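You operate a simulated robot arm through the tools that you are given. There is no shell and no other tool.

Carry out the task below with a simulated two-armed robot. There is one attempt and no reset: what you move stays moved.

## Task
Add about 120 ml of milk to the potatoes, mash them smooth and put the lid on.
Fine: hold the saucepan while you mash; jug back, masher upright in the speckled bowl. Set down upright: jug, masher.

Only the result counts: the job must be done as asked and must still hold three seconds after the hand-in. Knocking over, shifting, dropping, spilling or breaking anything else fails it. Lids that push on must go on centred and level and be pressed home; caps that screw on are set level and turned clockwise until they are tight.

## Robot
Two 6-joint arms with two-finger parallel grippers on one trunk that stands fixed in place. Base frame: the origin is at the foot of the trunk, x ahead of it, y to its left, z up; the work surface is at about z = 0.9. Lengths are in m, angles in degrees, forces in N, time in s.
The left shoulder is at [0.02, 0.148, 0.841], the right one opposite. With the tool pointing down near the work surface each hand reaches from about 0.28 to 0.9 m from the base axis, measured 20 degrees to its own side. Payload 4.4 kg a hand.
Tool frame (each hand has its own): the origin (TCP) lies between the finger pads and is the grasp point; the fingertips stand 0.023 m ahead of it; z points along the fingers, y is the line along which they close. Largest opening 0.094 m; finger width 0.038, thickness 0.01; the body of the gripper, 0.054 by 0.096 m, starts 0.039 m behind the TCP.
Orientation is told as [roll, pitch, yaw] about the base's x, y, z axes, in that order, counted from this pose: with the fingers straight down and closing along the base's y, the tool's x points along the base's -x, its y along +y and its z along -z.

## Interface
- The arms move only by the tool arm_command. It takes "left_rows", "right_rows" or both (then of equal length, played together; a hand with none holds still); each is a list that holds one entry, the list of rows, each a list of 6 numbers: the shift along the tool's x, y, z in units of 250 mm (1.0 is 250 mm), then the turn, a rotation vector about the tool's x, y, z in units of 120 degrees (1.0 is 120 degrees). In form: [[[dx, dy, dz, ax, ay, az], ...]]. A call has 1 to 20 rows; each row is the pose to reach, as a shift and turn from the pose commanded when the call began, along the tool's axes at that moment. "left_jaw" and "right_jaw" are, for a hand that has rows, the gripper command, from -1 (shut) to 1 (fully open), values between in proportion, set as the call begins (left out, the last holds). A call with a number of a shift or a turn outside -1 to 1 is refused whole. Each row takes 0.2 s and may step no farther than 0.05 m and 8.6 degrees from the row before; otherwise, or with a gripper value out of range, the whole call is refused. A pose out of reach is approached as far as the arm can. The call stops where the force on the tool passes 40 N (or 10 N more than at its start, if that is more) or the arm is blocked; 0.2 s more then pass. The fingers move at their own pace (about 0.045 m/s each) and stop on an object; they squeeze with about 44 N. The grip force told is the motor's: it shows also when the fingers shut on nothing. Time passes only in rows, and 0.2 s behind the last, so rows that repeat a pose let the fingers close. The reply holds the time, the measured pose of the TCP, the force on the tool along the base axes, the opening and the grip force, in the units named above and with some noise, with the torque about the TCP (base axes, N m) and any sound that the robot's microphone picked up.
- Cameras (640 x 400 px; columns grow to the right, rows downward): "scene" is now at [0.0611, -0.0135, 1.5273]; the picture's right is [-0.15, -0.99, 0.00], its down [-0.48, 0.07, -0.87] and it looks along [0.86, -0.13, -0.49] (base axes); focal length 271 px, centre (320, 200). "left" rides on the left gripper at [0.086, -0.016, -0.074] in its tool frame; the picture's right is [0.18, 0.98, 0.00], its down [-0.58, 0.11, -0.81] and it looks along [-0.79, 0.15, 0.59] (tool axes); focal length 243 px, centre (320, 200). "right" rides on the right gripper at [0.086, 0.016, -0.075] in its tool frame; the picture's right is [-0.18, 0.98, 0.00], its down [-0.58, -0.11, -0.81] and it looks along [-0.79, -0.15, 0.59] (tool axes); focal length 243 px, centre (320, 200). There is no depth. A picture from a camera that has moved, and an enlarged one, comes with that camera's place and axes in the base frame and with its lens.
- capture(camera): a new picture of that camera. The clock stands still meanwhile.
- pan_tilt(pan, tilt): turns the head with the scene camera to pan (to the left, within 86 degrees either way) and tilt (down, from -29 to 69), counted from straight ahead of the robot. It gives what a move gives.
- enlarge(camera, box): a new picture of the part [left, top, right, bottom] of that camera's present view, enlarged. The clock stands still meanwhile.
- job_done(): hands the job in; it is judged then, once.

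Nothing tells you positions but the pictures and the camera data. Unless the task says otherwise, let go and move clear before handing in.

The tools are called after "Call:" as a command line: name --argument value ..., lists and objects as JSON in quotes. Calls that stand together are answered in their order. arm_command: Moves the arms, as the interface text tells. Its arguments: {"type":"object","properties":{"left_rows":{"type":"array"},"left_jaw":{"type":"number"},"right_rows":{"type":"array"},"right_jaw":{"type":"number"}},"required":[]} The other tools are called the same way: pan_tilt (pan, tilt) turns the head that bears the scene camera; capture (camera) takes a picture; enlarge (camera, box) takes an enlarged picture of a part of a camera's view; job_done () hands the job in.

At the start:

```text
time_s: 0.0
left_tcp_pos: [0.4256, 0.1417, 1.415]
left_ee_rot: [0.0, 0.0, 0.0]
left_wrist_force: [0.6, 1.2, -0.2]
left_wrist_torque: [0.01, -0.03, 0.0]
left_opening: 0.0937
left_grasp_force: 0.1
right_tcp_pos: [0.4706, -0.2437, 1.4095]
right_ee_rot: [0.0, 0.0, -0.1]
right_wrist_force: [0.1, 0.0, -0.2]
right_wrist_torque: [0.0, 0.02, 0.01]
right_opening: 0.0942
right_grasp_force: 0.1
head pan, tilt (commanded): [-8.4, 29.1]
```

scene: 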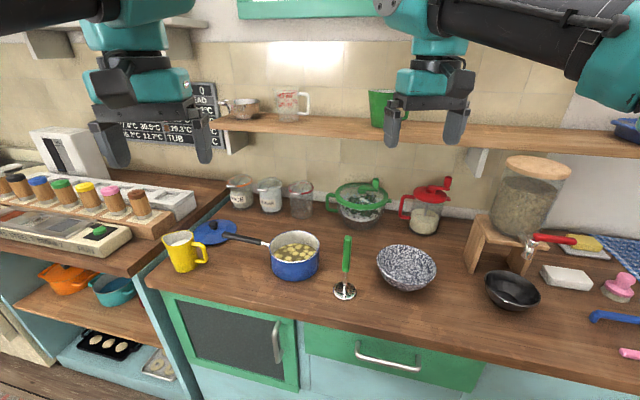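
right: 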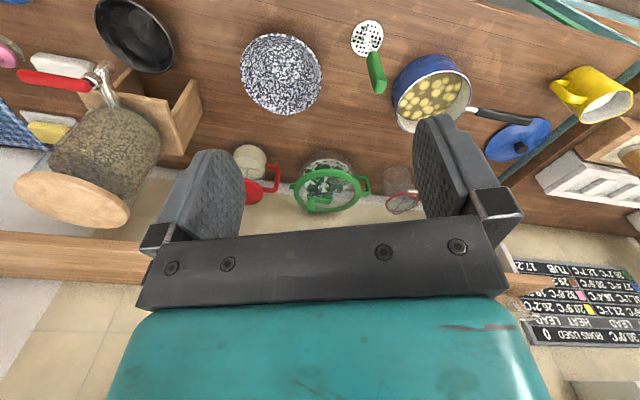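
left: 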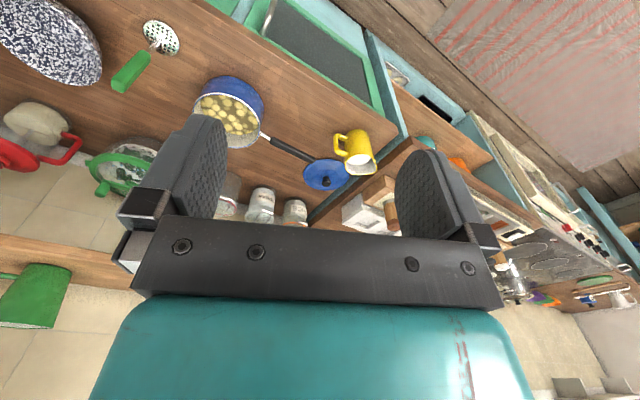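

I see a blue saucepan with potato pieces, a yellow jug with milk to its left, a blue lid behind the handle, a green-handled masher standing upright and a speckled bowl to the right. First I look closer to place each of them.

Call:
enlarge --camera "scene" --box '[140, 200, 300, 300]'

Call:
enlarge --camera "scene" --box '[250, 210, 450, 335]'

Call:
enlarge --camera "scene" --box '[200, 80, 440, 230]'

Call:
enlarge --camera "left" --box '[180, 50, 420, 200]'

```text
4.00 times, centred on (220, 250) of scene
camera zoom: at [0.0611, -0.0135, 1.5273], right [-0.15, -0.99, 0.0], down [-0.48, 0.07, -0.87], along [0.86, -0.13, -0.49], focal length 1085 px, centre (720, 0)
```

zoom: 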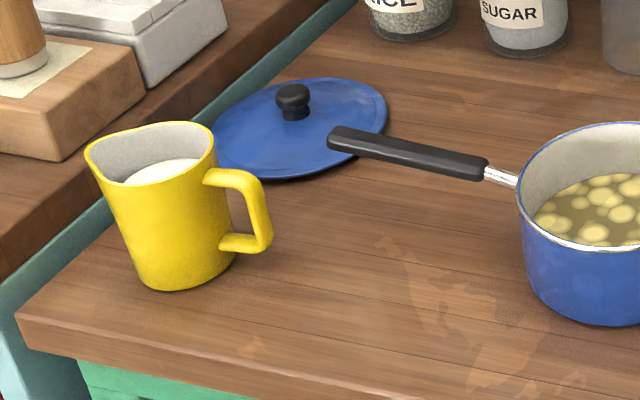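

```text
3.20 times, centred on (350, 272) of scene
camera zoom: at [0.0611, -0.0135, 1.5273], right [-0.15, -0.99, 0.0], down [-0.48, 0.07, -0.87], along [0.86, -0.13, -0.49], focal length 868 px, centre (224, -32)
```

zoom: 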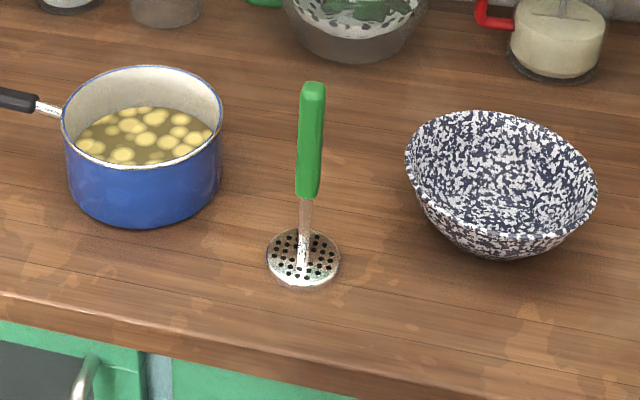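

```text
2.67 times, centred on (320, 155) of scene
camera zoom: at [0.0611, -0.0135, 1.5273], right [-0.15, -0.99, 0.0], down [-0.48, 0.07, -0.87], along [0.86, -0.13, -0.49], focal length 723 px, centre (320, 320)
```

zoom: 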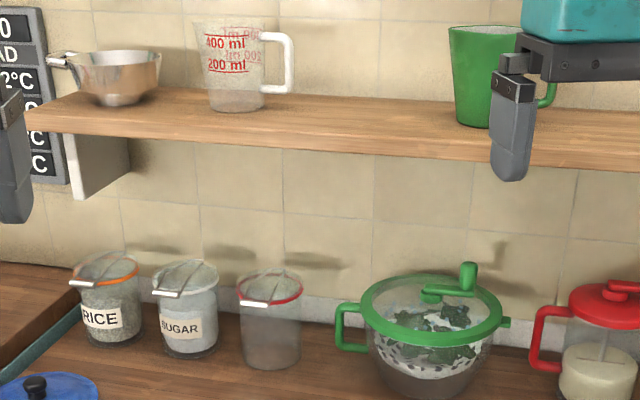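

```text
2.67 times, centred on (300, 125) of left
camera zoom: at [0.3398, 0.1237, 1.4905], right [-0.18, 0.98, 0.0], down [0.58, 0.11, 0.81], along [0.79, 0.15, -0.59], focal length 647 px, centre (373, 400)
```

zoom: 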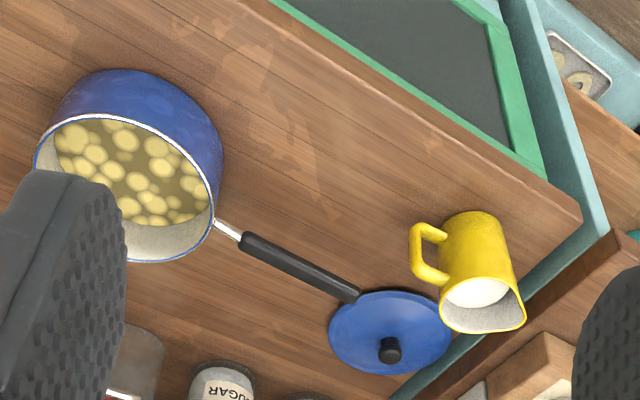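

I place the pan around (0.75, -0.02), the jug near (0.80, 0.34), the lid near (0.96, 0.26), the masher at (0.61, -0.17) and the bowl near (0.62, -0.35). I take tight close-ups to refine these.

Call:
enlarge --camera "scene" --box '[155, 222, 219, 278]'

Call:
enlarge --camera "scene" --box '[255, 220, 335, 290]'

Call:
enlarge --camera "scene" --box '[320, 230, 450, 310]'

Call:
enlarge --camera "left" --box '[290, 110, 390, 200]'

Call:
enlarge --camera "right" --box '[340, 0, 640, 190]'

```text
7.14 times, centred on (187, 250) of scene
camera zoom: at [0.0611, -0.0135, 1.5273], right [-0.15, -0.99, 0.0], down [-0.48, 0.07, -0.87], along [0.86, -0.13, -0.49], focal length 1937 px, centre (1270, -157)
```

zoom: 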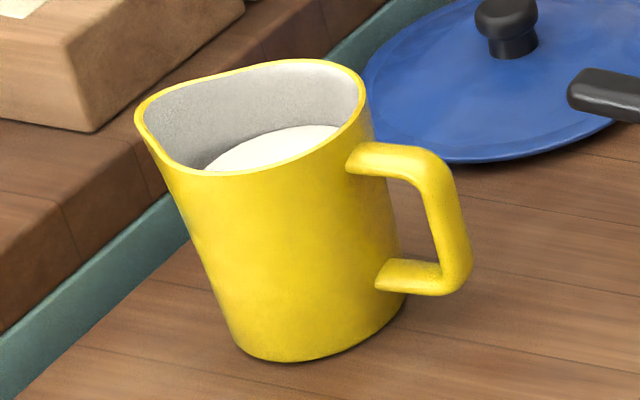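

```text
5.71 times, centred on (295, 255) of scene
camera zoom: at [0.0611, -0.0135, 1.5273], right [-0.15, -0.99, 0.0], down [-0.48, 0.07, -0.87], along [0.86, -0.13, -0.49], focal length 1549 px, centre (463, -114)
```

zoom: 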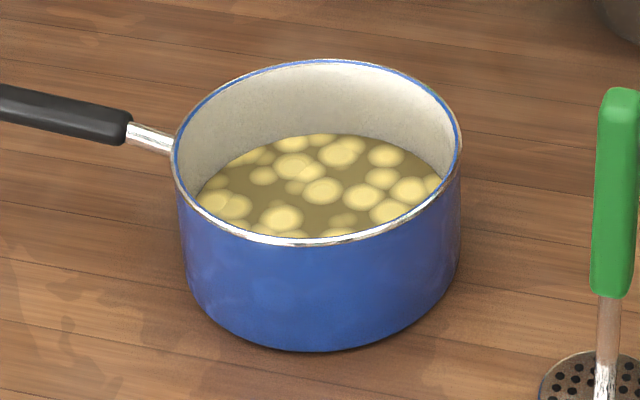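

```text
4.92 times, centred on (385, 270) of scene
camera zoom: at [0.0611, -0.0135, 1.5273], right [-0.15, -0.99, 0.0], down [-0.48, 0.07, -0.87], along [0.86, -0.13, -0.49], focal length 1335 px, centre (0, -145)
```

zoom: 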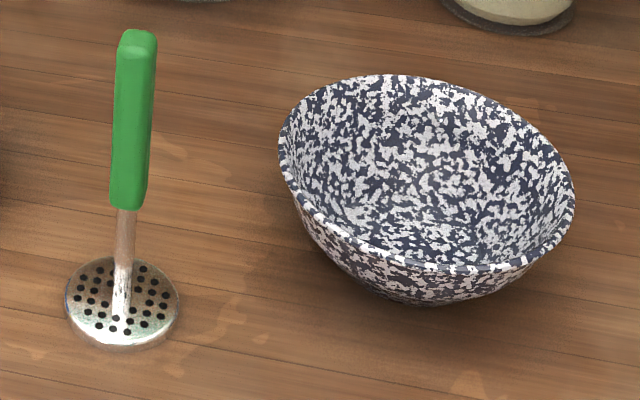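

```text
4.44 times, centred on (340, 155) of left
camera zoom: at [0.3398, 0.1237, 1.4905], right [-0.18, 0.98, 0.0], down [0.58, 0.11, 0.81], along [0.79, 0.15, -0.59], focal length 1078 px, centre (231, 400)
```

zoom: 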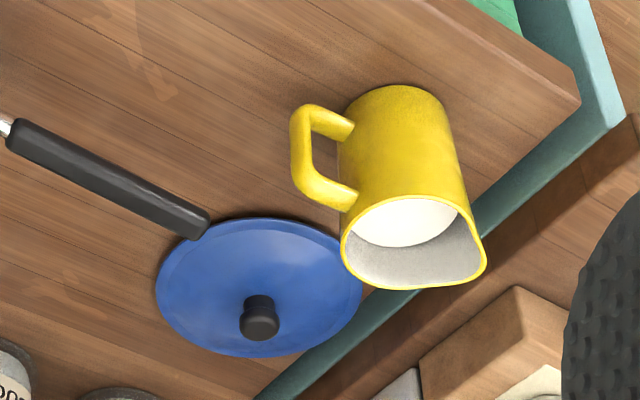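

```text
2.11 times, centred on (490, 95) of right
camera zoom: at [0.3849, -0.228, 1.4838], right [0.18, 0.98, 0.0], down [0.58, -0.11, 0.81], along [0.79, -0.15, -0.59], focal length 511 px, centre (-38, 421)
```

zoom: 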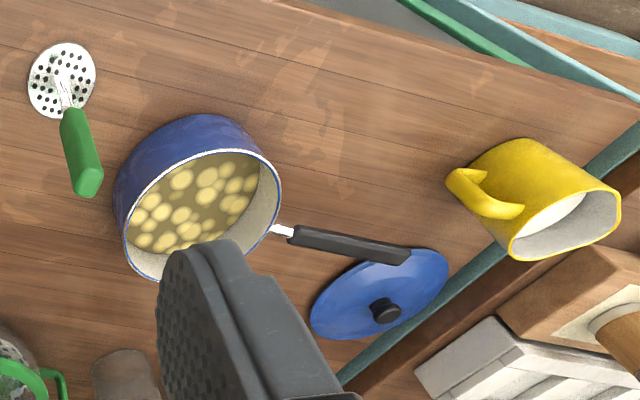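

The jug's handle points to the robot's right (about -y) with its spout to +y, so I'll grip the handle from above with the left hand, jaws closing along x. First I turn the left wrist by -90° in free air and move toward the jug to check reach.

Call:
arm_command --left_rows '[[[-0.078, 0.036, 0.055, 0, 0, 0.0625], [-0.156, 0.072, 0.11, 0, 0, 0.125], [-0.234, 0.108, 0.165, 0, 0, 0.1875], [-0.313, 0.144, 0.22, 0, 0, 0.25], [-0.391, 0.181, 0.275, 0, 0, 0.3125], [-0.469, 0.217, 0.33, 0, 0, 0.375], [-0.547, 0.253, 0.385, 0, 0, 0.4375], [-0.625, 0.289, 0.44, 0, 0, 0.5], [-0.703, 0.325, 0.495, 0, 0, 0.5625], [-0.781, 0.361, 0.55, 0, 0, 0.625], [-0.859, 0.397, 0.605, 0, 0, 0.6875], [-0.9376, 0.4332, 0.66, 0, 0, 0.75], [-0.9376, 0.4332, 0.66, 0, 0, 0.75]]]' --left_jaw 1

```text
time_s: 2.8
left_tcp_pos: [0.6606, 0.2483, 1.2505]
left_ee_rot: [0.0, 0.0, -90.2]
left_wrist_force: [-0.2, -0.1, 0.8]
left_wrist_torque: [-0.02, -0.03, -0.01]
left_opening: 0.094
left_grasp_force: 0.1
right_tcp_pos: [0.4707, -0.243, 1.4089]
right_ee_rot: [0.0, -0.1, 0.0]
right_wrist_force: [0.3, -0.5, 0.7]
right_wrist_torque: [0.02, -0.01, 0.0]
right_opening: 0.0939
right_grasp_force: 0.1
head pan, tilt (commanded): [-8.4, 29.1]
```

The wrist turned well. Now I try, empty-handed, the pouring posture on the right side of the pan (tool tipped back toward +y) to be sure it is reachable.

Call:
arm_command --left_rows '[[[-0.124, 0.045, 0, 0, -0.052, 0], [-0.248, 0.09, 0, 0, -0.104, 0], [-0.372, 0.135, 0, 0, -0.156, 0], [-0.496, 0.18, 0, 0, -0.208, 0], [-0.62, 0.225, 0, 0, -0.26, 0], [-0.744, 0.27, 0, 0, -0.312, 0], [-0.868, 0.315, 0, 0, -0.364, 0], [-0.992, 0.36, 0, 0, -0.417, 0], [-0.992, 0.36, 0, 0, -0.417, 0]]]'

```text
time_s: 4.8
left_tcp_pos: [0.7494, -0.0008, 1.2477]
left_ee_rot: [0.0, -50.2, -90.1]
left_wrist_force: [0.7, 0.4, 0.0]
left_wrist_torque: [-0.02, -0.03, 0.01]
left_opening: 0.0941
left_grasp_force: 0.1
right_tcp_pos: [0.4707, -0.2437, 1.4089]
right_ee_rot: [0.0, 0.1, 0.0]
right_wrist_force: [-0.3, 0.5, 0.7]
right_wrist_torque: [-0.02, -0.01, 0.0]
right_opening: 0.0941
right_grasp_force: 0.0
head pan, tilt (commanded): [-8.4, 29.1]
```

Call:
arm_command --left_rows '[[[-0.057, 0, 0.13, 0, -0.05, 0], [-0.114, 0, 0.26, 0, -0.1, 0], [-0.17, 0, 0.39, 0, -0.15, 0], [-0.227, 0, 0.52, 0, -0.2, 0], [-0.284, 0, 0.65, 0, -0.25, 0], [-0.284, 0, 0.65, 0, -0.25, 0]]]'

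Call:
capture --camera "scene"

Call:
capture --camera "left"

```text
time_s: 6.2
left_tcp_pos: [0.7489, -0.17, 1.1967]
left_ee_rot: [0.1, -80.1, -90.1]
left_wrist_force: [-0.4, -1.4, 0.4]
left_wrist_torque: [0.0, 0.01, 0.01]
left_opening: 0.0941
left_grasp_force: 0.1
right_tcp_pos: [0.4718, -0.2429, 1.4094]
right_ee_rot: [-0.1, 0.1, 0.1]
right_wrist_force: [0.0, -0.1, -1.1]
right_wrist_torque: [0.05, 0.03, -0.01]
right_opening: 0.094
right_grasp_force: 0.1
head pan, tilt (commanded): [-8.4, 29.1]
```

```text
taken
camera scene: at [0.061, -0.0134, 1.5273], right [-0.15, -0.99, 0.0], down [-0.48, 0.07, -0.87], along [0.86, -0.13, -0.49], focal length 271 px, centre (320, 200)
```

scene: 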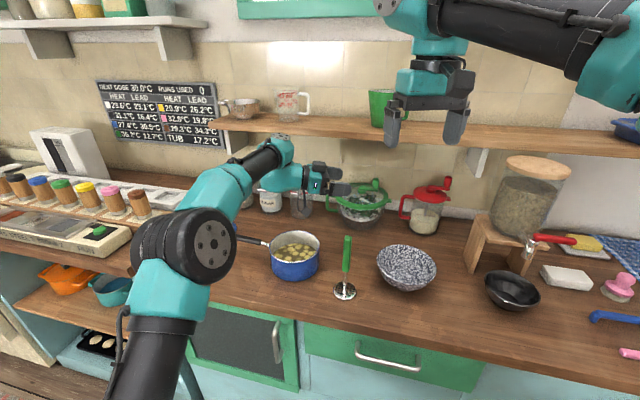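

```text
taken
camera left: at [0.7329, -0.0822, 1.1254], right [0.98, 0.03, -0.18], down [0.11, 0.69, 0.71], along [0.15, -0.72, 0.68], focal length 243 px, centre (320, 200)
```

left: 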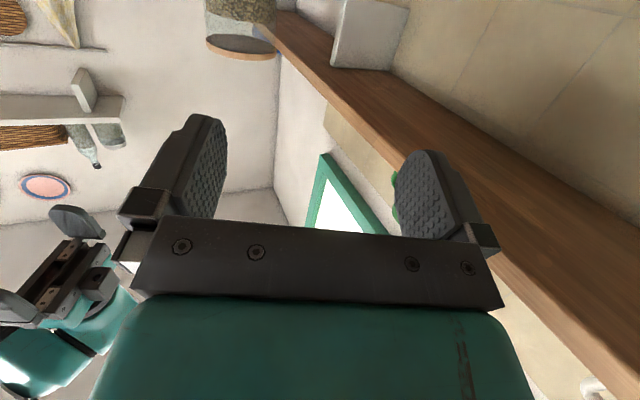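

The pouring posture is reachable. I now bring the left hand back over the jug for a close look at the handle.

Call:
arm_command --left_rows '[[[-0.016, 0, -0.141, 0, 0.06, 0], [-0.032, 0, -0.282, 0, 0.12, 0], [-0.048, 0, -0.423, 0, 0.18, 0], [-0.064, 0, -0.564, 0, 0.24, 0], [-0.079, 0, -0.704, 0, 0.3, 0], [-0.079, 0, -0.704, 0, 0.36, 0], [-0.079, 0, -0.704, 0, 0.42, 0]]]'

```text
time_s: 7.8
left_tcp_pos: [0.7489, 0.0016, 1.2508]
left_ee_rot: [0.0, -29.6, -90.0]
left_wrist_force: [0.3, 0.1, -0.8]
left_wrist_torque: [-0.01, 0.01, -0.03]
left_opening: 0.094
left_grasp_force: 0.1
right_tcp_pos: [0.4712, -0.242, 1.4084]
right_ee_rot: [0.0, 0.0, 0.0]
right_wrist_force: [-0.5, 0.4, -0.6]
right_wrist_torque: [0.0, -0.03, -0.01]
right_opening: 0.094
right_grasp_force: 0.2
head pan, tilt (commanded): [-8.4, 29.1]
```

Call:
arm_command --left_rows '[[[0.162, 0.027, -0.016, 0, 0.041, 0], [0.325, 0.055, -0.031, 0, 0.082, 0], [0.487, 0.082, -0.047, 0, 0.123, 0], [0.65, 0.109, -0.063, 0, 0.165, 0], [0.812, 0.137, -0.078, 0, 0.206, 0], [0.975, 0.164, -0.094, 0, 0.247, 0], [0.975, 0.164, -0.094, 0, 0.247, 0]]]'

Call:
capture --camera "left"

Call:
enlarge --camera "scene" --box '[100, 140, 300, 300]'

```text
time_s: 9.4
left_tcp_pos: [0.7917, 0.2216, 1.1502]
left_ee_rot: [-0.1, 0.2, -90.1]
left_wrist_force: [-0.4, 0.2, 0.0]
left_wrist_torque: [0.0, -0.02, -0.01]
left_opening: 0.0939
left_grasp_force: 0.0
right_tcp_pos: [0.4723, -0.2439, 1.4088]
right_ee_rot: [0.0, 0.0, -0.1]
right_wrist_force: [-0.4, 0.3, 0.1]
right_wrist_torque: [0.0, 0.01, 0.01]
right_opening: 0.094
right_grasp_force: 0.1
head pan, tilt (commanded): [-8.4, 29.1]
```

```text
taken
camera left: at [0.7751, 0.3075, 1.2258], right [0.98, 0.18, 0.0], down [0.11, -0.58, 0.81], along [0.15, -0.79, -0.59], focal length 243 px, centre (320, 200)
```

left: 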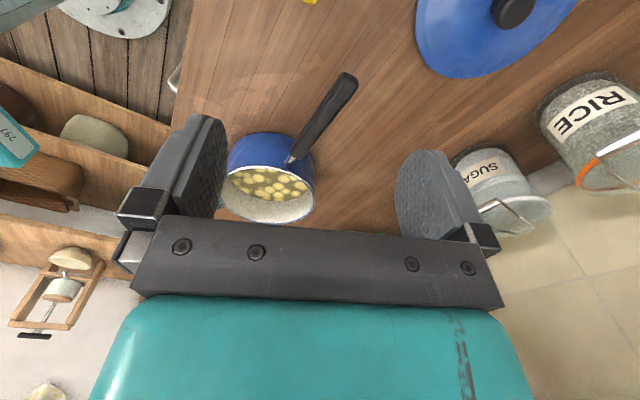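

```text
2.50 times, centred on (200, 220) of scene
camera zoom: at [0.0611, -0.0135, 1.5273], right [-0.15, -0.99, 0.0], down [-0.48, 0.07, -0.87], along [0.86, -0.13, -0.49], focal length 678 px, centre (620, 150)
```

zoom: 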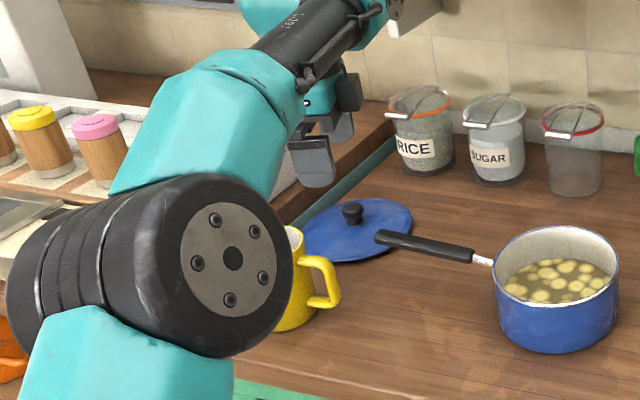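

Call:
arm_command --left_rows '[[[0, 0, 0, 0, 0.0625, 0], [0, 0, -0.02, 0, 0.125, 0], [0, 0, -0.04, 0, 0.1875, 0], [0, 0, -0.06, 0, 0.25, 0], [0, 0, -0.06, 0, 0.25, 0]]]'

Call:
capture --camera "left"

Call:
enlarge --camera "right" --box '[520, 40, 640, 130]'

```text
time_s: 10.6
left_tcp_pos: [0.7916, 0.2248, 1.1657]
left_ee_rot: [0.0, 30.1, -90.0]
left_wrist_force: [0.0, 0.0, 0.2]
left_wrist_torque: [0.01, 0.0, -0.05]
left_opening: 0.094
left_grasp_force: 0.1
right_tcp_pos: [0.4717, -0.2437, 1.4094]
right_ee_rot: [0.0, -0.1, 0.0]
right_wrist_force: [-0.9, 0.4, -0.5]
right_wrist_torque: [0.0, 0.0, 0.0]
right_opening: 0.094
right_grasp_force: 0.0
head pan, tilt (commanded): [-8.4, 29.1]
```

```text
taken
camera left: at [0.7752, 0.2611, 1.2742], right [0.98, 0.16, 0.09], down [0.11, -0.91, 0.41], along [0.15, -0.39, -0.91], focal length 243 px, centre (320, 200)
```

left: 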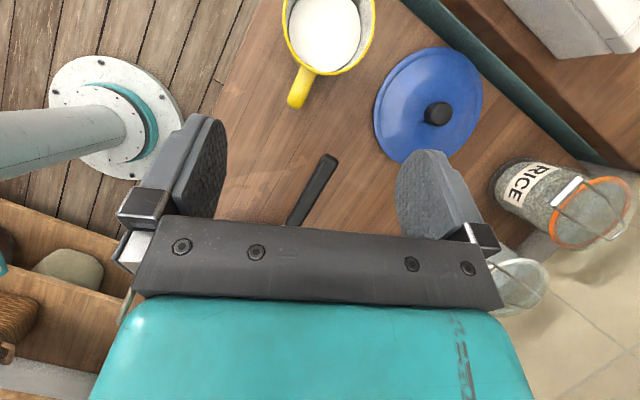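

```text
4.44 times, centred on (580, 85) of right
camera zoom: at [0.3849, -0.228, 1.4838], right [0.18, 0.98, 0.0], down [0.58, -0.11, 0.81], along [0.79, -0.15, -0.59], focal length 1078 px, centre (-836, 711)
```

zoom: 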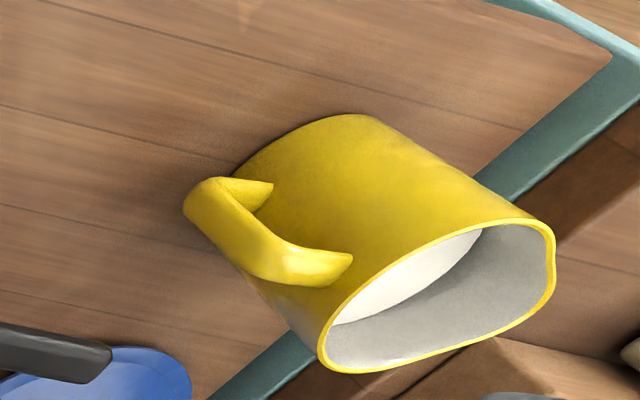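

Call:
enlarge --camera "left" --box '[260, 0, 400, 110]'

Call:
enlarge --camera "left" --box '[360, 30, 500, 180]'

```text
3.64 times, centred on (330, 55) of left
camera zoom: at [0.7752, 0.2611, 1.2742], right [0.98, 0.16, 0.09], down [0.11, -0.91, 0.41], along [0.15, -0.39, -0.91], focal length 882 px, centre (284, 727)
```

zoom: 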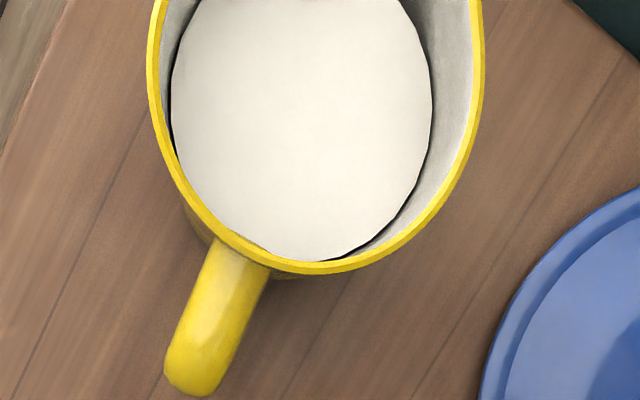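

```text
2.67 times, centred on (430, 105) of left
camera zoom: at [0.7752, 0.2611, 1.2742], right [0.98, 0.16, 0.09], down [0.11, -0.91, 0.41], along [0.15, -0.39, -0.91], focal length 647 px, centre (27, 453)
```

zoom: 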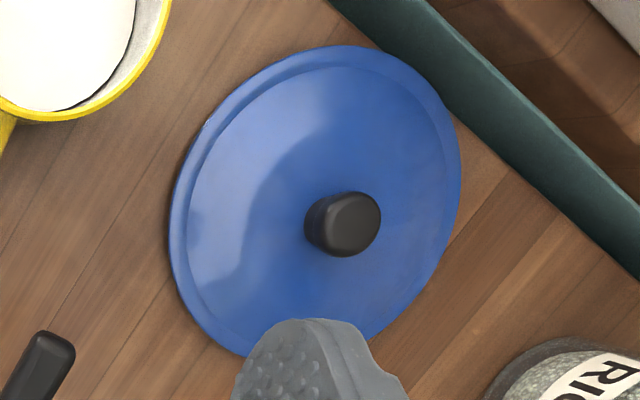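

The handle heads about 15° off -y toward the robot, its bar centre near (0.778, 0.253), top about z 0.99. I turn the hand to match it, tilted 20°, at a standoff above.

Call:
arm_command --left_rows '[[[-0.069, -0.031, 0.091, -0.0181, -0.0276, 0.0388], [-0.137, -0.061, 0.183, -0.0362, -0.0553, 0.0777], [-0.206, -0.092, 0.274, -0.0543, -0.0829, 0.1165], [-0.206, -0.092, 0.274, -0.0543, -0.0829, 0.1165]]]'

Call:
capture --camera "left"

Call:
enlarge --camera "scene" --box '[120, 140, 280, 280]'

```text
time_s: 11.6
left_tcp_pos: [0.769, 0.2135, 1.0804]
left_ee_rot: [0.1, 20.0, -105.5]
left_wrist_force: [-0.2, 0.0, 0.6]
left_wrist_torque: [-0.02, -0.01, 0.01]
left_opening: 0.0941
left_grasp_force: 0.2
right_tcp_pos: [0.4713, -0.2432, 1.409]
right_ee_rot: [0.0, 0.0, 0.1]
right_wrist_force: [0.6, 0.5, -0.8]
right_wrist_torque: [0.01, -0.02, -0.02]
right_opening: 0.0938
right_grasp_force: 0.2
head pan, tilt (commanded): [-8.4, 29.1]
```

```text
taken
camera left: at [0.7685, 0.2704, 1.1806], right [0.99, -0.1, 0.06], down [-0.11, -0.82, 0.56], along [0.0, -0.56, -0.83], focal length 243 px, centre (320, 200)
```

left: 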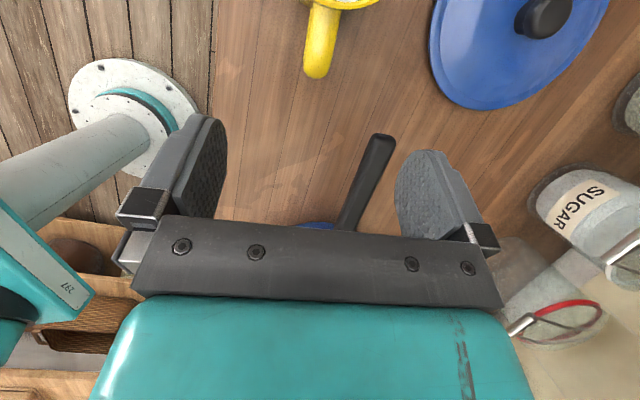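

```text
2.86 times, centred on (200, 210) of scene
camera zoom: at [0.0611, -0.0135, 1.5273], right [-0.15, -0.99, 0.0], down [-0.48, 0.07, -0.87], along [0.86, -0.13, -0.49], focal length 775 px, centre (663, 171)
```

zoom: 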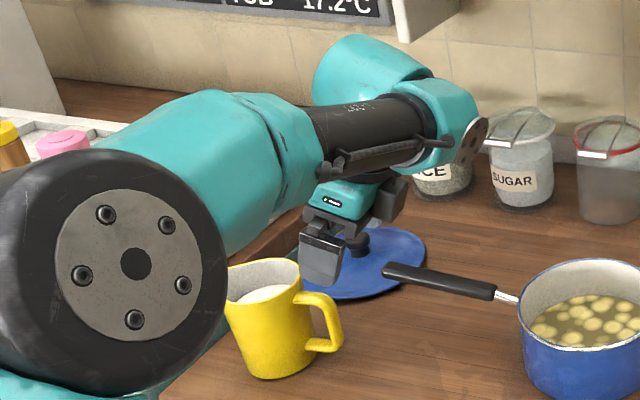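

Handle aligned with the jaws' centre plane. I go down along the tool most of the way and check.

Call:
arm_command --left_rows '[[[0.002, -0.002, 0.09, 0, 0, 0], [0.004, -0.004, 0.18, 0, 0, 0], [0.006, -0.006, 0.27, 0, 0, 0], [0.007, -0.007, 0.34, 0, 0, 0], [0.007, -0.007, 0.34, 0, 0, 0]]]'

Call:
capture --camera "left"

Call:
enlarge --camera "scene" --box '[150, 190, 270, 280]'

Call:
enlarge --camera "right" --box '[500, 20, 640, 130]'

```text
time_s: 12.8
left_tcp_pos: [0.7743, 0.2428, 1.003]
left_ee_rot: [0.0, 19.9, -105.4]
left_wrist_force: [-0.2, 0.3, 0.6]
left_wrist_torque: [0.04, -0.01, 0.0]
left_opening: 0.094
left_grasp_force: 0.1
right_tcp_pos: [0.4701, -0.244, 1.4094]
right_ee_rot: [-0.1, -0.1, 0.0]
right_wrist_force: [1.1, -1.1, 0.3]
right_wrist_torque: [0.03, -0.03, 0.01]
right_opening: 0.094
right_grasp_force: 0.1
head pan, tilt (commanded): [-8.4, 29.1]
```

```text
taken
camera left: at [0.775, 0.2992, 1.1026], right [0.99, -0.09, 0.06], down [-0.11, -0.82, 0.56], along [0.0, -0.56, -0.83], focal length 243 px, centre (320, 200)
```

left: 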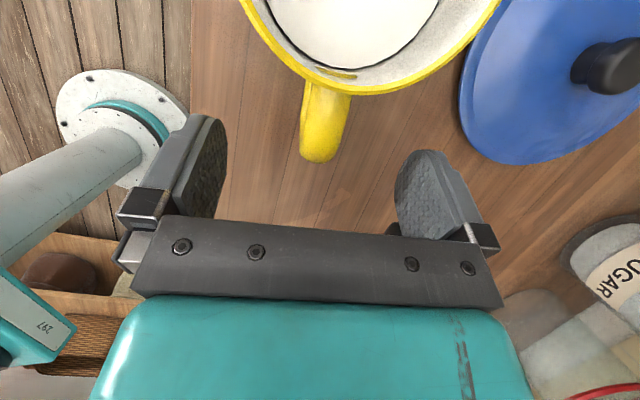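

```text
4.44 times, centred on (210, 235) of scene
camera zoom: at [0.0611, -0.0135, 1.5273], right [-0.15, -0.99, 0.0], down [-0.48, 0.07, -0.87], along [0.86, -0.13, -0.49], focal length 1205 px, centre (809, 44)
```

zoom: 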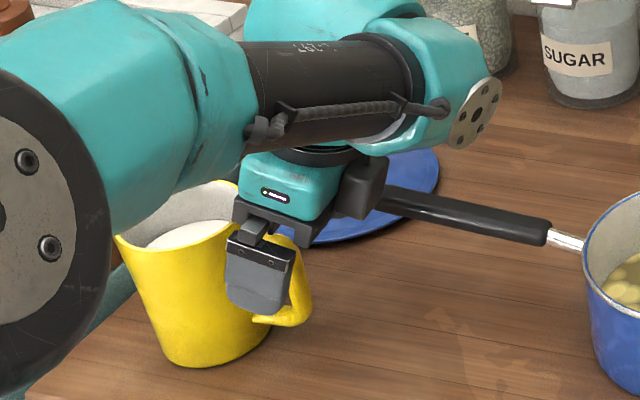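

```text
3.64 times, centred on (570, 75) of right
camera zoom: at [0.3849, -0.228, 1.4838], right [0.18, 0.98, 0.0], down [0.58, -0.11, 0.81], along [0.79, -0.15, -0.59], focal length 882 px, centre (-589, 654)
```

zoom: 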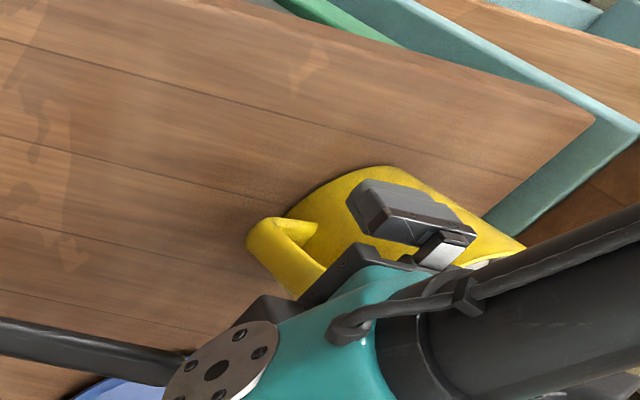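

Call:
arm_command --left_rows '[[[0.001, 0, 0.05, 0, 0, 0], [0.002, 0, 0.1, 0, 0, 0], [0.002, 0, 0.146, 0, 0, 0], [0.002, 0, 0.146, 0, 0, 0]]]'

Call:
capture --camera "left"

Call:
enlarge --camera "scene" --box '[160, 200, 260, 280]'

```text
time_s: 13.8
left_tcp_pos: [0.7805, 0.2554, 0.9661]
left_ee_rot: [0.0, 20.1, -105.4]
left_wrist_force: [1.4, -0.3, 0.1]
left_wrist_torque: [-0.02, 0.02, 0.02]
left_opening: 0.0938
left_grasp_force: 0.0
right_tcp_pos: [0.4715, -0.2445, 1.4094]
right_ee_rot: [0.0, 0.0, 0.0]
right_wrist_force: [-0.2, -1.4, 0.9]
right_wrist_torque: [-0.03, -0.01, 0.0]
right_opening: 0.0941
right_grasp_force: 0.0
head pan, tilt (commanded): [-8.4, 29.1]
```

```text
taken
camera left: at [0.78, 0.3125, 1.0663], right [0.99, -0.09, 0.06], down [-0.11, -0.82, 0.56], along [0.0, -0.56, -0.83], focal length 243 px, centre (320, 200)
```

left: 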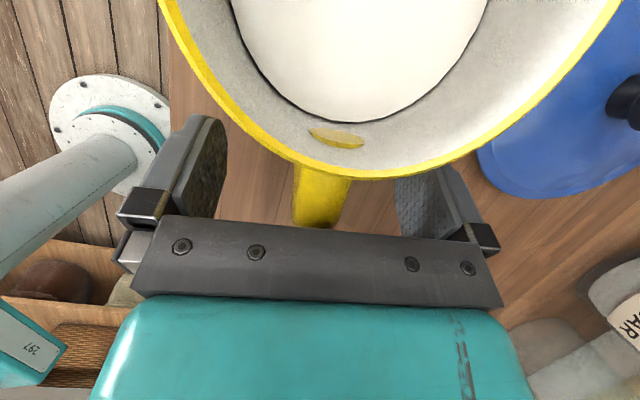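

```text
5.00 times, centred on (210, 240) of scene
camera zoom: at [0.0611, -0.0135, 1.5273], right [-0.15, -0.99, 0.0], down [-0.48, 0.07, -0.87], along [0.86, -0.13, -0.49], focal length 1356 px, centre (870, 0)
```

zoom: 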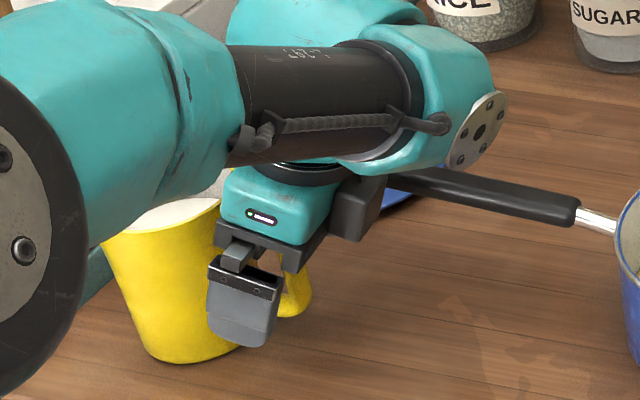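

The jaws straddle the handle with the pads level with it. I close on it.

Call:
arm_command --left_rows '[[[0, 0, 0, 0, 0, 0], [0, 0, 0, 0, 0, 0], [0, 0, 0, 0, 0, 0], [0, 0, 0, 0, 0, 0], [0, 0, 0, 0, 0, 0], [0, 0, 0, 0, 0, 0], [0, 0, 0, 0, 0, 0]]]' --left_jaw -1

Call:
capture --camera "left"

```text
time_s: 15.4
left_tcp_pos: [0.7812, 0.255, 0.9664]
left_ee_rot: [0.0, 20.0, -105.4]
left_wrist_force: [-2.1, 0.1, -0.3]
left_wrist_torque: [0.06, -0.01, 0.15]
left_opening: 0.0181
left_grasp_force: 43.8
right_tcp_pos: [0.47, -0.2445, 1.4079]
right_ee_rot: [0.0, 0.1, 0.1]
right_wrist_force: [-0.8, -1.0, 0.8]
right_wrist_torque: [0.01, -0.02, 0.02]
right_opening: 0.0939
right_grasp_force: 0.1
head pan, tilt (commanded): [-8.4, 29.1]
```

```text
taken
camera left: at [0.7799, 0.3126, 1.0664], right [0.99, -0.09, 0.06], down [-0.11, -0.82, 0.56], along [0.0, -0.56, -0.83], focal length 243 px, centre (320, 200)
```

left: 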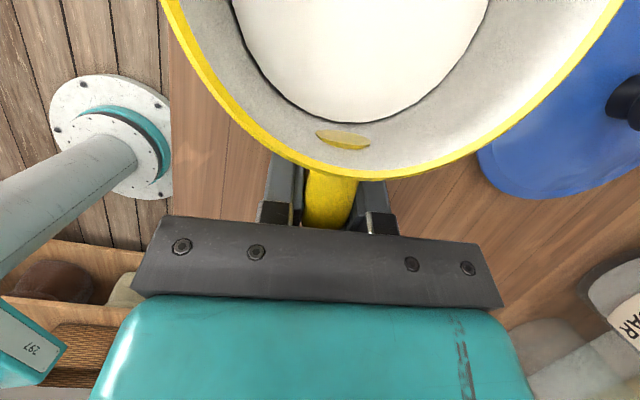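

Gripped at 18 mm. I lift gently and check that the jug stays level.

Call:
arm_command --left_rows '[[[0.0068, 0, -0.0188, 0, 0, 0], [0.0137, 0, -0.0376, 0, 0, 0], [0.0274, 0, -0.0752, 0, 0, 0], [0.041, 0, -0.1128, 0, 0, 0], [0.0547, 0, -0.1504, 0, 0, 0], [0.0547, 0, -0.1504, 0, 0, 0]]]'

Call:
capture --camera "left"

Call:
enlarge --camera "scene" --box '[160, 190, 260, 280]'

```text
time_s: 16.8
left_tcp_pos: [0.7804, 0.2566, 1.0084]
left_ee_rot: [0.1, 20.0, -105.3]
left_wrist_force: [0.1, -0.4, -5.9]
left_wrist_torque: [-0.34, 0.1, 0.04]
left_opening: 0.0182
left_grasp_force: 44.2
right_tcp_pos: [0.4721, -0.2441, 1.4093]
right_ee_rot: [0.0, 0.0, 0.0]
right_wrist_force: [0.0, -0.9, 0.3]
right_wrist_torque: [-0.02, 0.03, -0.04]
right_opening: 0.0939
right_grasp_force: 0.0
head pan, tilt (commanded): [-8.4, 29.1]
```

```text
taken
camera left: at [0.7794, 0.3134, 1.1089], right [0.99, -0.1, 0.06], down [-0.11, -0.82, 0.56], along [0.0, -0.56, -0.83], focal length 243 px, centre (320, 200)
```

left: 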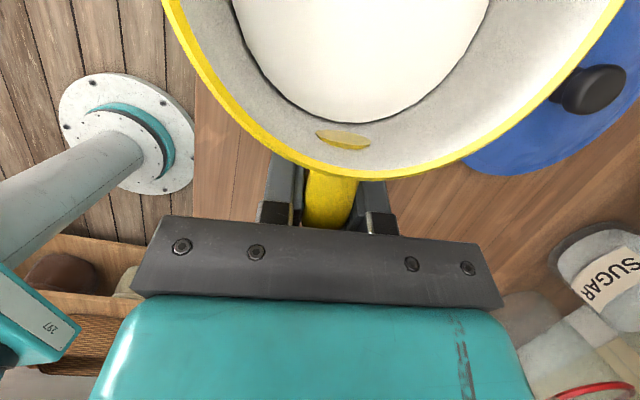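

```text
4.44 times, centred on (210, 235) of scene
camera zoom: at [0.0613, -0.0134, 1.5273], right [-0.15, -0.99, 0.0], down [-0.48, 0.07, -0.87], along [0.86, -0.13, -0.49], focal length 1205 px, centre (809, 44)
```

zoom: 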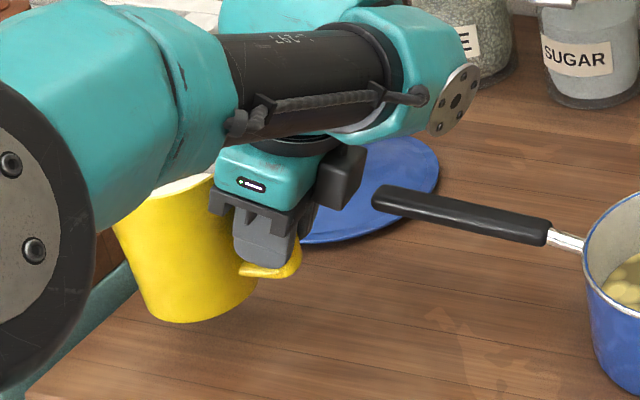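

The jug is held level and weighs about 5.9 N with its milk. I lift higher, moving the right hand a little aside for room.

Call:
arm_command --left_rows '[[[0.0228, 0, -0.0627, 0, 0, 0], [0.0456, 0, -0.1253, 0, 0, 0], [0.0684, 0, -0.188, 0, 0, 0], [0.0912, 0, -0.2506, 0, 0, 0], [0.114, 0, -0.3133, 0, 0, 0], [0.1368, 0, -0.376, 0, 0, 0], [0.1505, 0, -0.4136, 0, 0, 0], [0.1505, 0, -0.4136, 0, 0, 0]]]' --right_rows '[[[0, -0.06, 0, 0, 0, 0], [0, -0.12, 0, 0, 0, 0], [0, -0.18, 0, 0, 0, 0], [0, -0.24, 0, 0, 0, 0], [0, -0.3, 0, 0, 0, 0], [0, -0.36, 0, 0, 0, 0], [0, -0.4, 0, 0, 0, 0], [0, -0.4, 0, 0, 0, 0]]]'

Call:
capture --camera "left"

Call:
capture --camera "scene"

```text
time_s: 18.6
left_tcp_pos: [0.7805, 0.2553, 1.1177]
left_ee_rot: [-0.1, 20.0, -105.4]
left_wrist_force: [-0.6, -0.5, -5.7]
left_wrist_torque: [-0.33, 0.08, 0.01]
left_opening: 0.0178
left_grasp_force: 44.1
right_tcp_pos: [0.4706, -0.3431, 1.4087]
right_ee_rot: [0.1, 0.0, -0.1]
right_wrist_force: [0.2, 0.2, 0.2]
right_wrist_torque: [-0.01, -0.06, 0.02]
right_opening: 0.0939
right_grasp_force: 0.1
head pan, tilt (commanded): [-8.4, 29.1]
```

```text
taken
camera left: at [0.7803, 0.3124, 1.2178], right [0.99, -0.09, 0.06], down [-0.11, -0.82, 0.56], along [0.0, -0.56, -0.83], focal length 243 px, centre (320, 200)
```

left: 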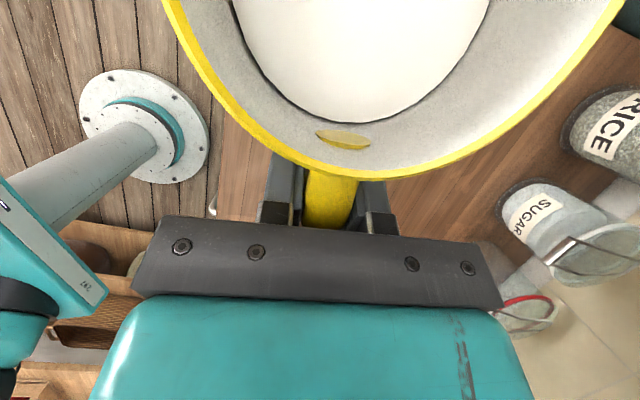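

```text
taken
camera scene: at [0.0613, -0.0134, 1.5273], right [-0.15, -0.99, 0.0], down [-0.48, 0.07, -0.87], along [0.86, -0.13, -0.49], focal length 271 px, centre (320, 200)
```

scene: 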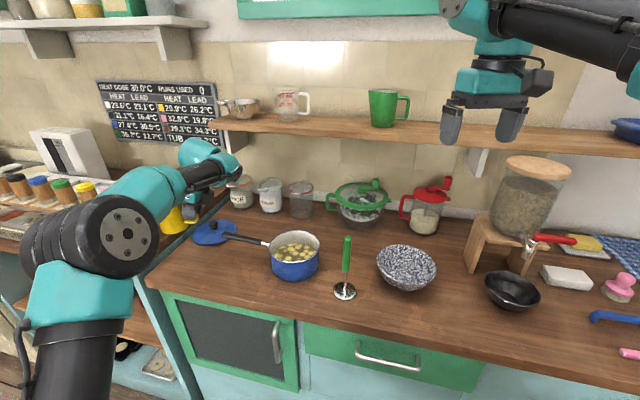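

Milk level reference taken. I now carry the jug, level, toward the far side of the pan in two slow stages.

Call:
arm_command --left_rows '[[[-0.03, 0.005, -0.011, 0, 0, 0], [-0.09, 0.016, -0.034, 0, 0, 0], [-0.17, 0.03, -0.065, 0, 0, 0], [-0.25, 0.044, -0.096, 0, 0, 0], [-0.33, 0.057, -0.126, 0, 0, 0], [-0.41, 0.071, -0.157, 0, 0, 0], [-0.49, 0.085, -0.188, 0, 0, 0], [-0.57, 0.099, -0.218, 0, 0, 0], [-0.65, 0.113, -0.249, 0, 0, 0], [-0.71, 0.124, -0.272, 0, 0, 0], [-0.75, 0.131, -0.287, 0, 0, 0], [-0.77, 0.134, -0.295, 0, 0, 0], [-0.77, 0.134, -0.295, 0, 0, 0]]]'

Call:
capture --camera "scene"

```text
time_s: 21.4
left_tcp_pos: [0.7552, 0.0487, 1.1189]
left_ee_rot: [0.0, 20.0, -105.4]
left_wrist_force: [0.3, -0.1, -5.3]
left_wrist_torque: [-0.32, 0.1, -0.01]
left_opening: 0.0179
left_grasp_force: 44.1
right_tcp_pos: [0.471, -0.3414, 1.4088]
right_ee_rot: [0.0, 0.0, 0.0]
right_wrist_force: [-0.3, -0.1, -0.3]
right_wrist_torque: [0.02, -0.01, 0.02]
right_opening: 0.0943
right_grasp_force: 0.0
head pan, tilt (commanded): [-8.4, 29.1]
```

```text
taken
camera scene: at [0.0612, -0.0134, 1.5273], right [-0.15, -0.99, 0.0], down [-0.48, 0.07, -0.87], along [0.86, -0.13, -0.49], focal length 271 px, centre (320, 200)
```

scene: 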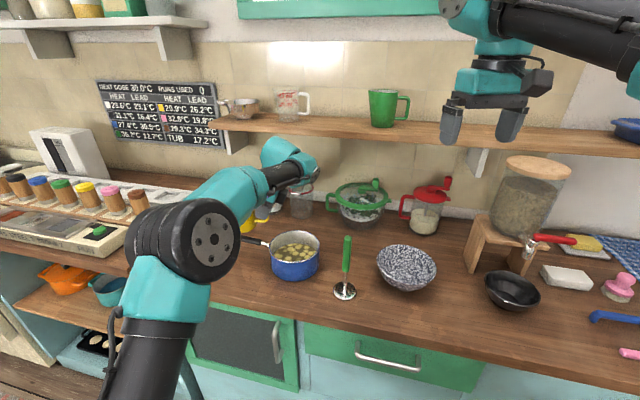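

Call:
arm_command --left_rows '[[[-0.03, 0.005, -0.011, 0, -0.01, 0], [-0.09, 0.016, -0.034, 0, -0.02, 0], [-0.17, 0.03, -0.065, 0, -0.035, 0], [-0.25, 0.044, -0.096, 0, -0.05, 0], [-0.33, 0.057, -0.126, 0, -0.065, 0], [-0.41, 0.071, -0.157, 0, -0.08, 0], [-0.49, 0.085, -0.188, 0, -0.095, 0], [-0.57, 0.099, -0.218, 0, -0.105, 0], [-0.65, 0.113, -0.249, 0, -0.115, 0], [-0.71, 0.124, -0.272, 0, -0.12, 0], [-0.75, 0.131, -0.287, 0, -0.125, 0], [-0.77, 0.134, -0.295, 0, -0.125, 0], [-0.77, 0.134, -0.295, 0, -0.125, 0]]]'

Call:
capture --camera "scene"

Call:
capture --camera "right"

Call:
capture --camera "left"

```text
time_s: 24.2
left_tcp_pos: [0.728, -0.1502, 1.1203]
left_ee_rot: [0.0, 5.0, -105.4]
left_wrist_force: [-0.4, -0.2, -6.5]
left_wrist_torque: [-0.31, 0.14, 0.0]
left_opening: 0.018
left_grasp_force: 43.8
left hand out of reach, approached as far as the arm can: row 10, 11, 12, 13
right_tcp_pos: [0.4717, -0.3436, 1.4084]
right_ee_rot: [0.1, 0.0, 0.0]
right_wrist_force: [-0.3, 0.3, 0.3]
right_wrist_torque: [-0.01, 0.01, 0.01]
right_opening: 0.0938
right_grasp_force: 0.0
head pan, tilt (commanded): [-8.4, 29.1]
```

```text
taken
camera scene: at [0.0612, -0.0135, 1.5273], right [-0.15, -0.99, 0.0], down [-0.48, 0.07, -0.87], along [0.86, -0.13, -0.49], focal length 271 px, centre (320, 200)
```

scene: 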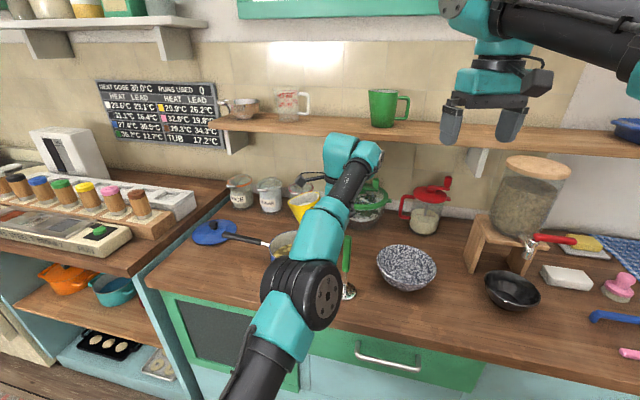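

```text
taken
camera right: at [0.3843, -0.3277, 1.4836], right [0.18, 0.98, 0.0], down [0.58, -0.11, 0.81], along [0.79, -0.15, -0.59], focal length 243 px, centre (320, 200)
```

right: 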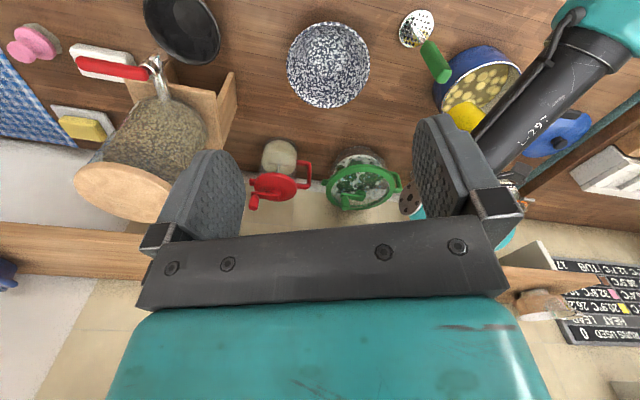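

```text
taken
camera left: at [0.7339, -0.0702, 1.2031], right [1.0, -0.08, 0.02], down [-0.07, -0.65, 0.75], along [-0.05, -0.75, -0.66], focal length 243 px, centre (320, 200)
```

left: 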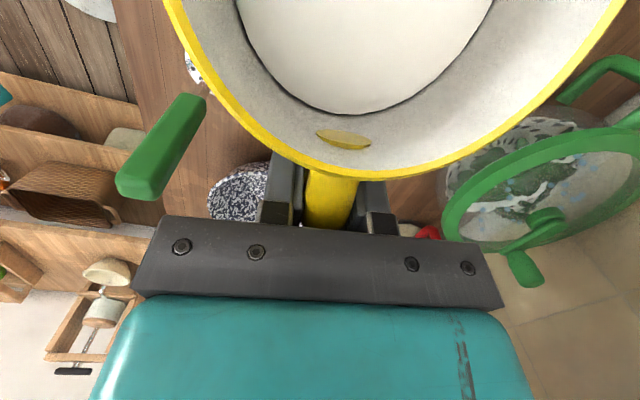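

The arm is near its limit here but the lip will hang over the pan with the TCP as it is. I now tilt slowly to about 30° in place and watch.

Call:
arm_command --left_rows '[[[0, 0, 0, 0, -0.03, 0], [0, 0, 0, 0, -0.06, 0], [0, 0, 0, 0, -0.09, 0], [0, 0, 0, 0, -0.125, 0], [0, 0, 0, 0, -0.125, 0]]]'

Call:
enlarge --camera "right" --box '[420, 30, 580, 150]'

Call:
capture --camera "left"

Call:
enlarge --camera "scene" --box '[240, 120, 420, 300]'

```text
time_s: 25.4
left_tcp_pos: [0.734, -0.1521, 1.122]
left_ee_rot: [0.0, -10.1, -105.5]
left_wrist_force: [-0.5, -0.1, -6.7]
left_wrist_torque: [-0.26, 0.08, -0.01]
left_opening: 0.0179
left_grasp_force: 44.4
left hand out of reach, approached as far as the arm can: row 4, 5
right_tcp_pos: [0.4713, -0.3429, 1.4097]
right_ee_rot: [0.0, 0.0, -0.1]
right_wrist_force: [0.8, -0.2, 0.3]
right_wrist_torque: [0.02, 0.01, 0.01]
right_opening: 0.0939
right_grasp_force: 0.1
head pan, tilt (commanded): [-8.4, 29.1]
```

```text
3.33 times, centred on (500, 90) of right
camera zoom: at [0.3844, -0.3279, 1.4835], right [0.18, 0.98, 0.0], down [0.58, -0.11, 0.81], along [0.79, -0.15, -0.59], focal length 809 px, centre (-280, 567)
```

zoom: 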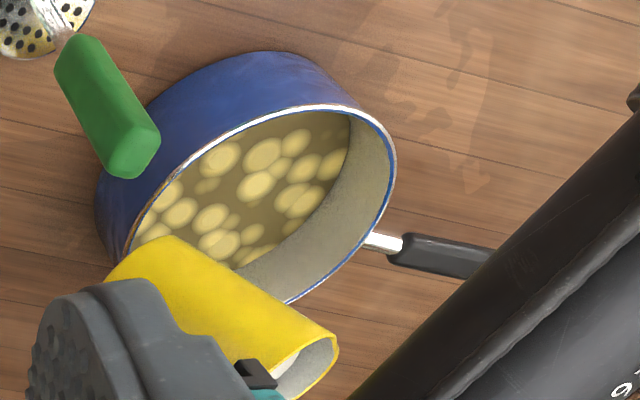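

```text
taken
camera left: at [0.7448, -0.0554, 1.181], right [1.0, -0.09, -0.03], down [-0.01, -0.45, 0.89], along [-0.09, -0.89, -0.45], focal length 243 px, centre (320, 200)
```

left: 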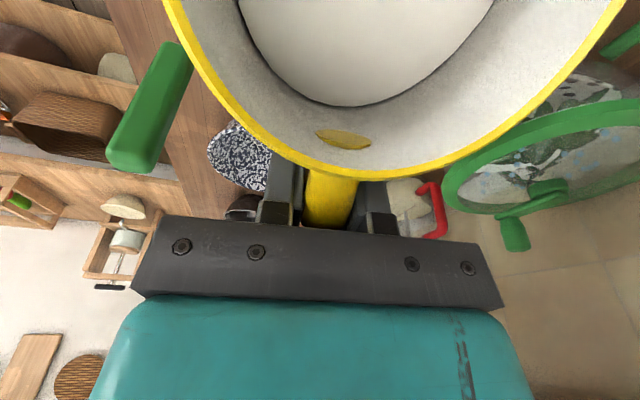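

```text
2.22 times, centred on (330, 210) of scene
camera zoom: at [0.0614, -0.0137, 1.5273], right [-0.15, -0.99, 0.0], down [-0.48, 0.07, -0.87], along [0.86, -0.13, -0.49], focal length 603 px, centre (298, 178)
```

zoom: 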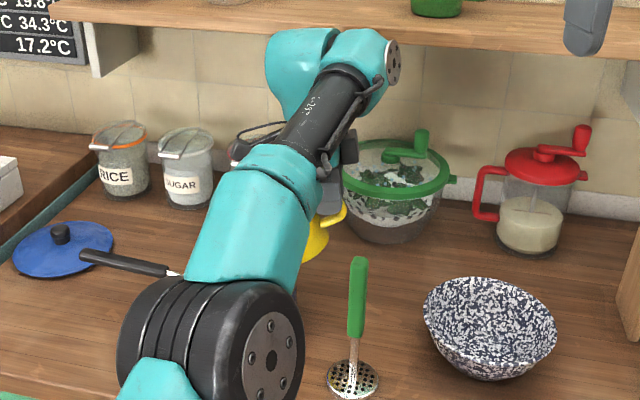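

No milk has left yet and the lip is over the pan. I tilt further in small steps, watching weight and the stream.

Call:
arm_command --left_rows '[[[0, 0, 0, 0, -0.02, 0], [0, 0, 0, 0, -0.04, 0], [0, 0, 0, 0, -0.05, 0], [0, 0, 0, 0, -0.05, 0]]]'

Call:
enlarge --camera "right" --box '[420, 30, 580, 150]'

Call:
enlarge --camera "left" --box '[160, 0, 640, 240]'

```text
time_s: 26.4
left_tcp_pos: [0.7282, -0.1496, 1.1198]
left_ee_rot: [0.0, -16.0, -105.3]
left_wrist_force: [0.3, -0.1, -5.6]
left_wrist_torque: [-0.23, 0.05, 0.03]
left_opening: 0.0178
left_grasp_force: 43.9
right_tcp_pos: [0.4708, -0.3423, 1.4085]
right_ee_rot: [0.0, 0.0, -0.2]
right_wrist_force: [-0.8, -0.2, -0.2]
right_wrist_torque: [-0.03, 0.05, 0.01]
right_opening: 0.0943
right_grasp_force: 0.1
head pan, tilt (commanded): [-8.4, 29.1]
```

```text
3.33 times, centred on (500, 90) of right
camera zoom: at [0.3843, -0.3277, 1.4836], right [0.18, 0.98, 0.0], down [0.58, -0.11, 0.81], along [0.79, -0.15, -0.59], focal length 809 px, centre (-280, 567)
```

zoom: 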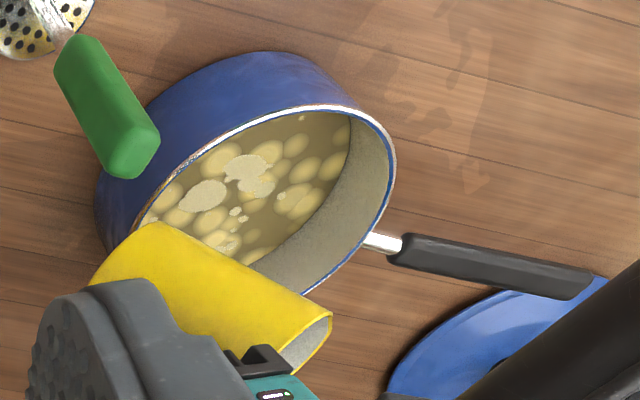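

```text
1.33 times, centred on (400, 120) of left
camera zoom: at [0.7412, -0.047, 1.1687], right [0.99, -0.09, -0.05], down [0.02, -0.35, 0.94], along [-0.1, -0.93, -0.35], focal length 324 px, centre (213, 307)
```

zoom: 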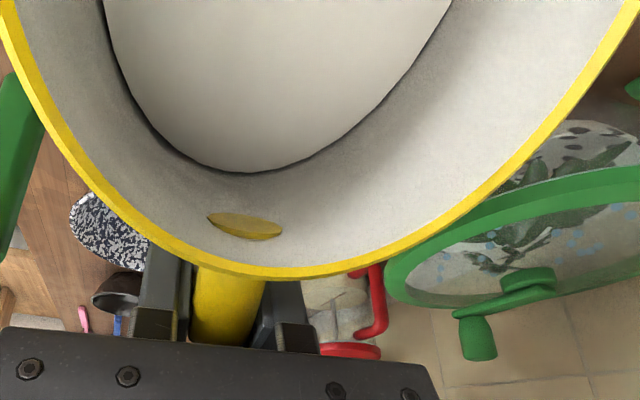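

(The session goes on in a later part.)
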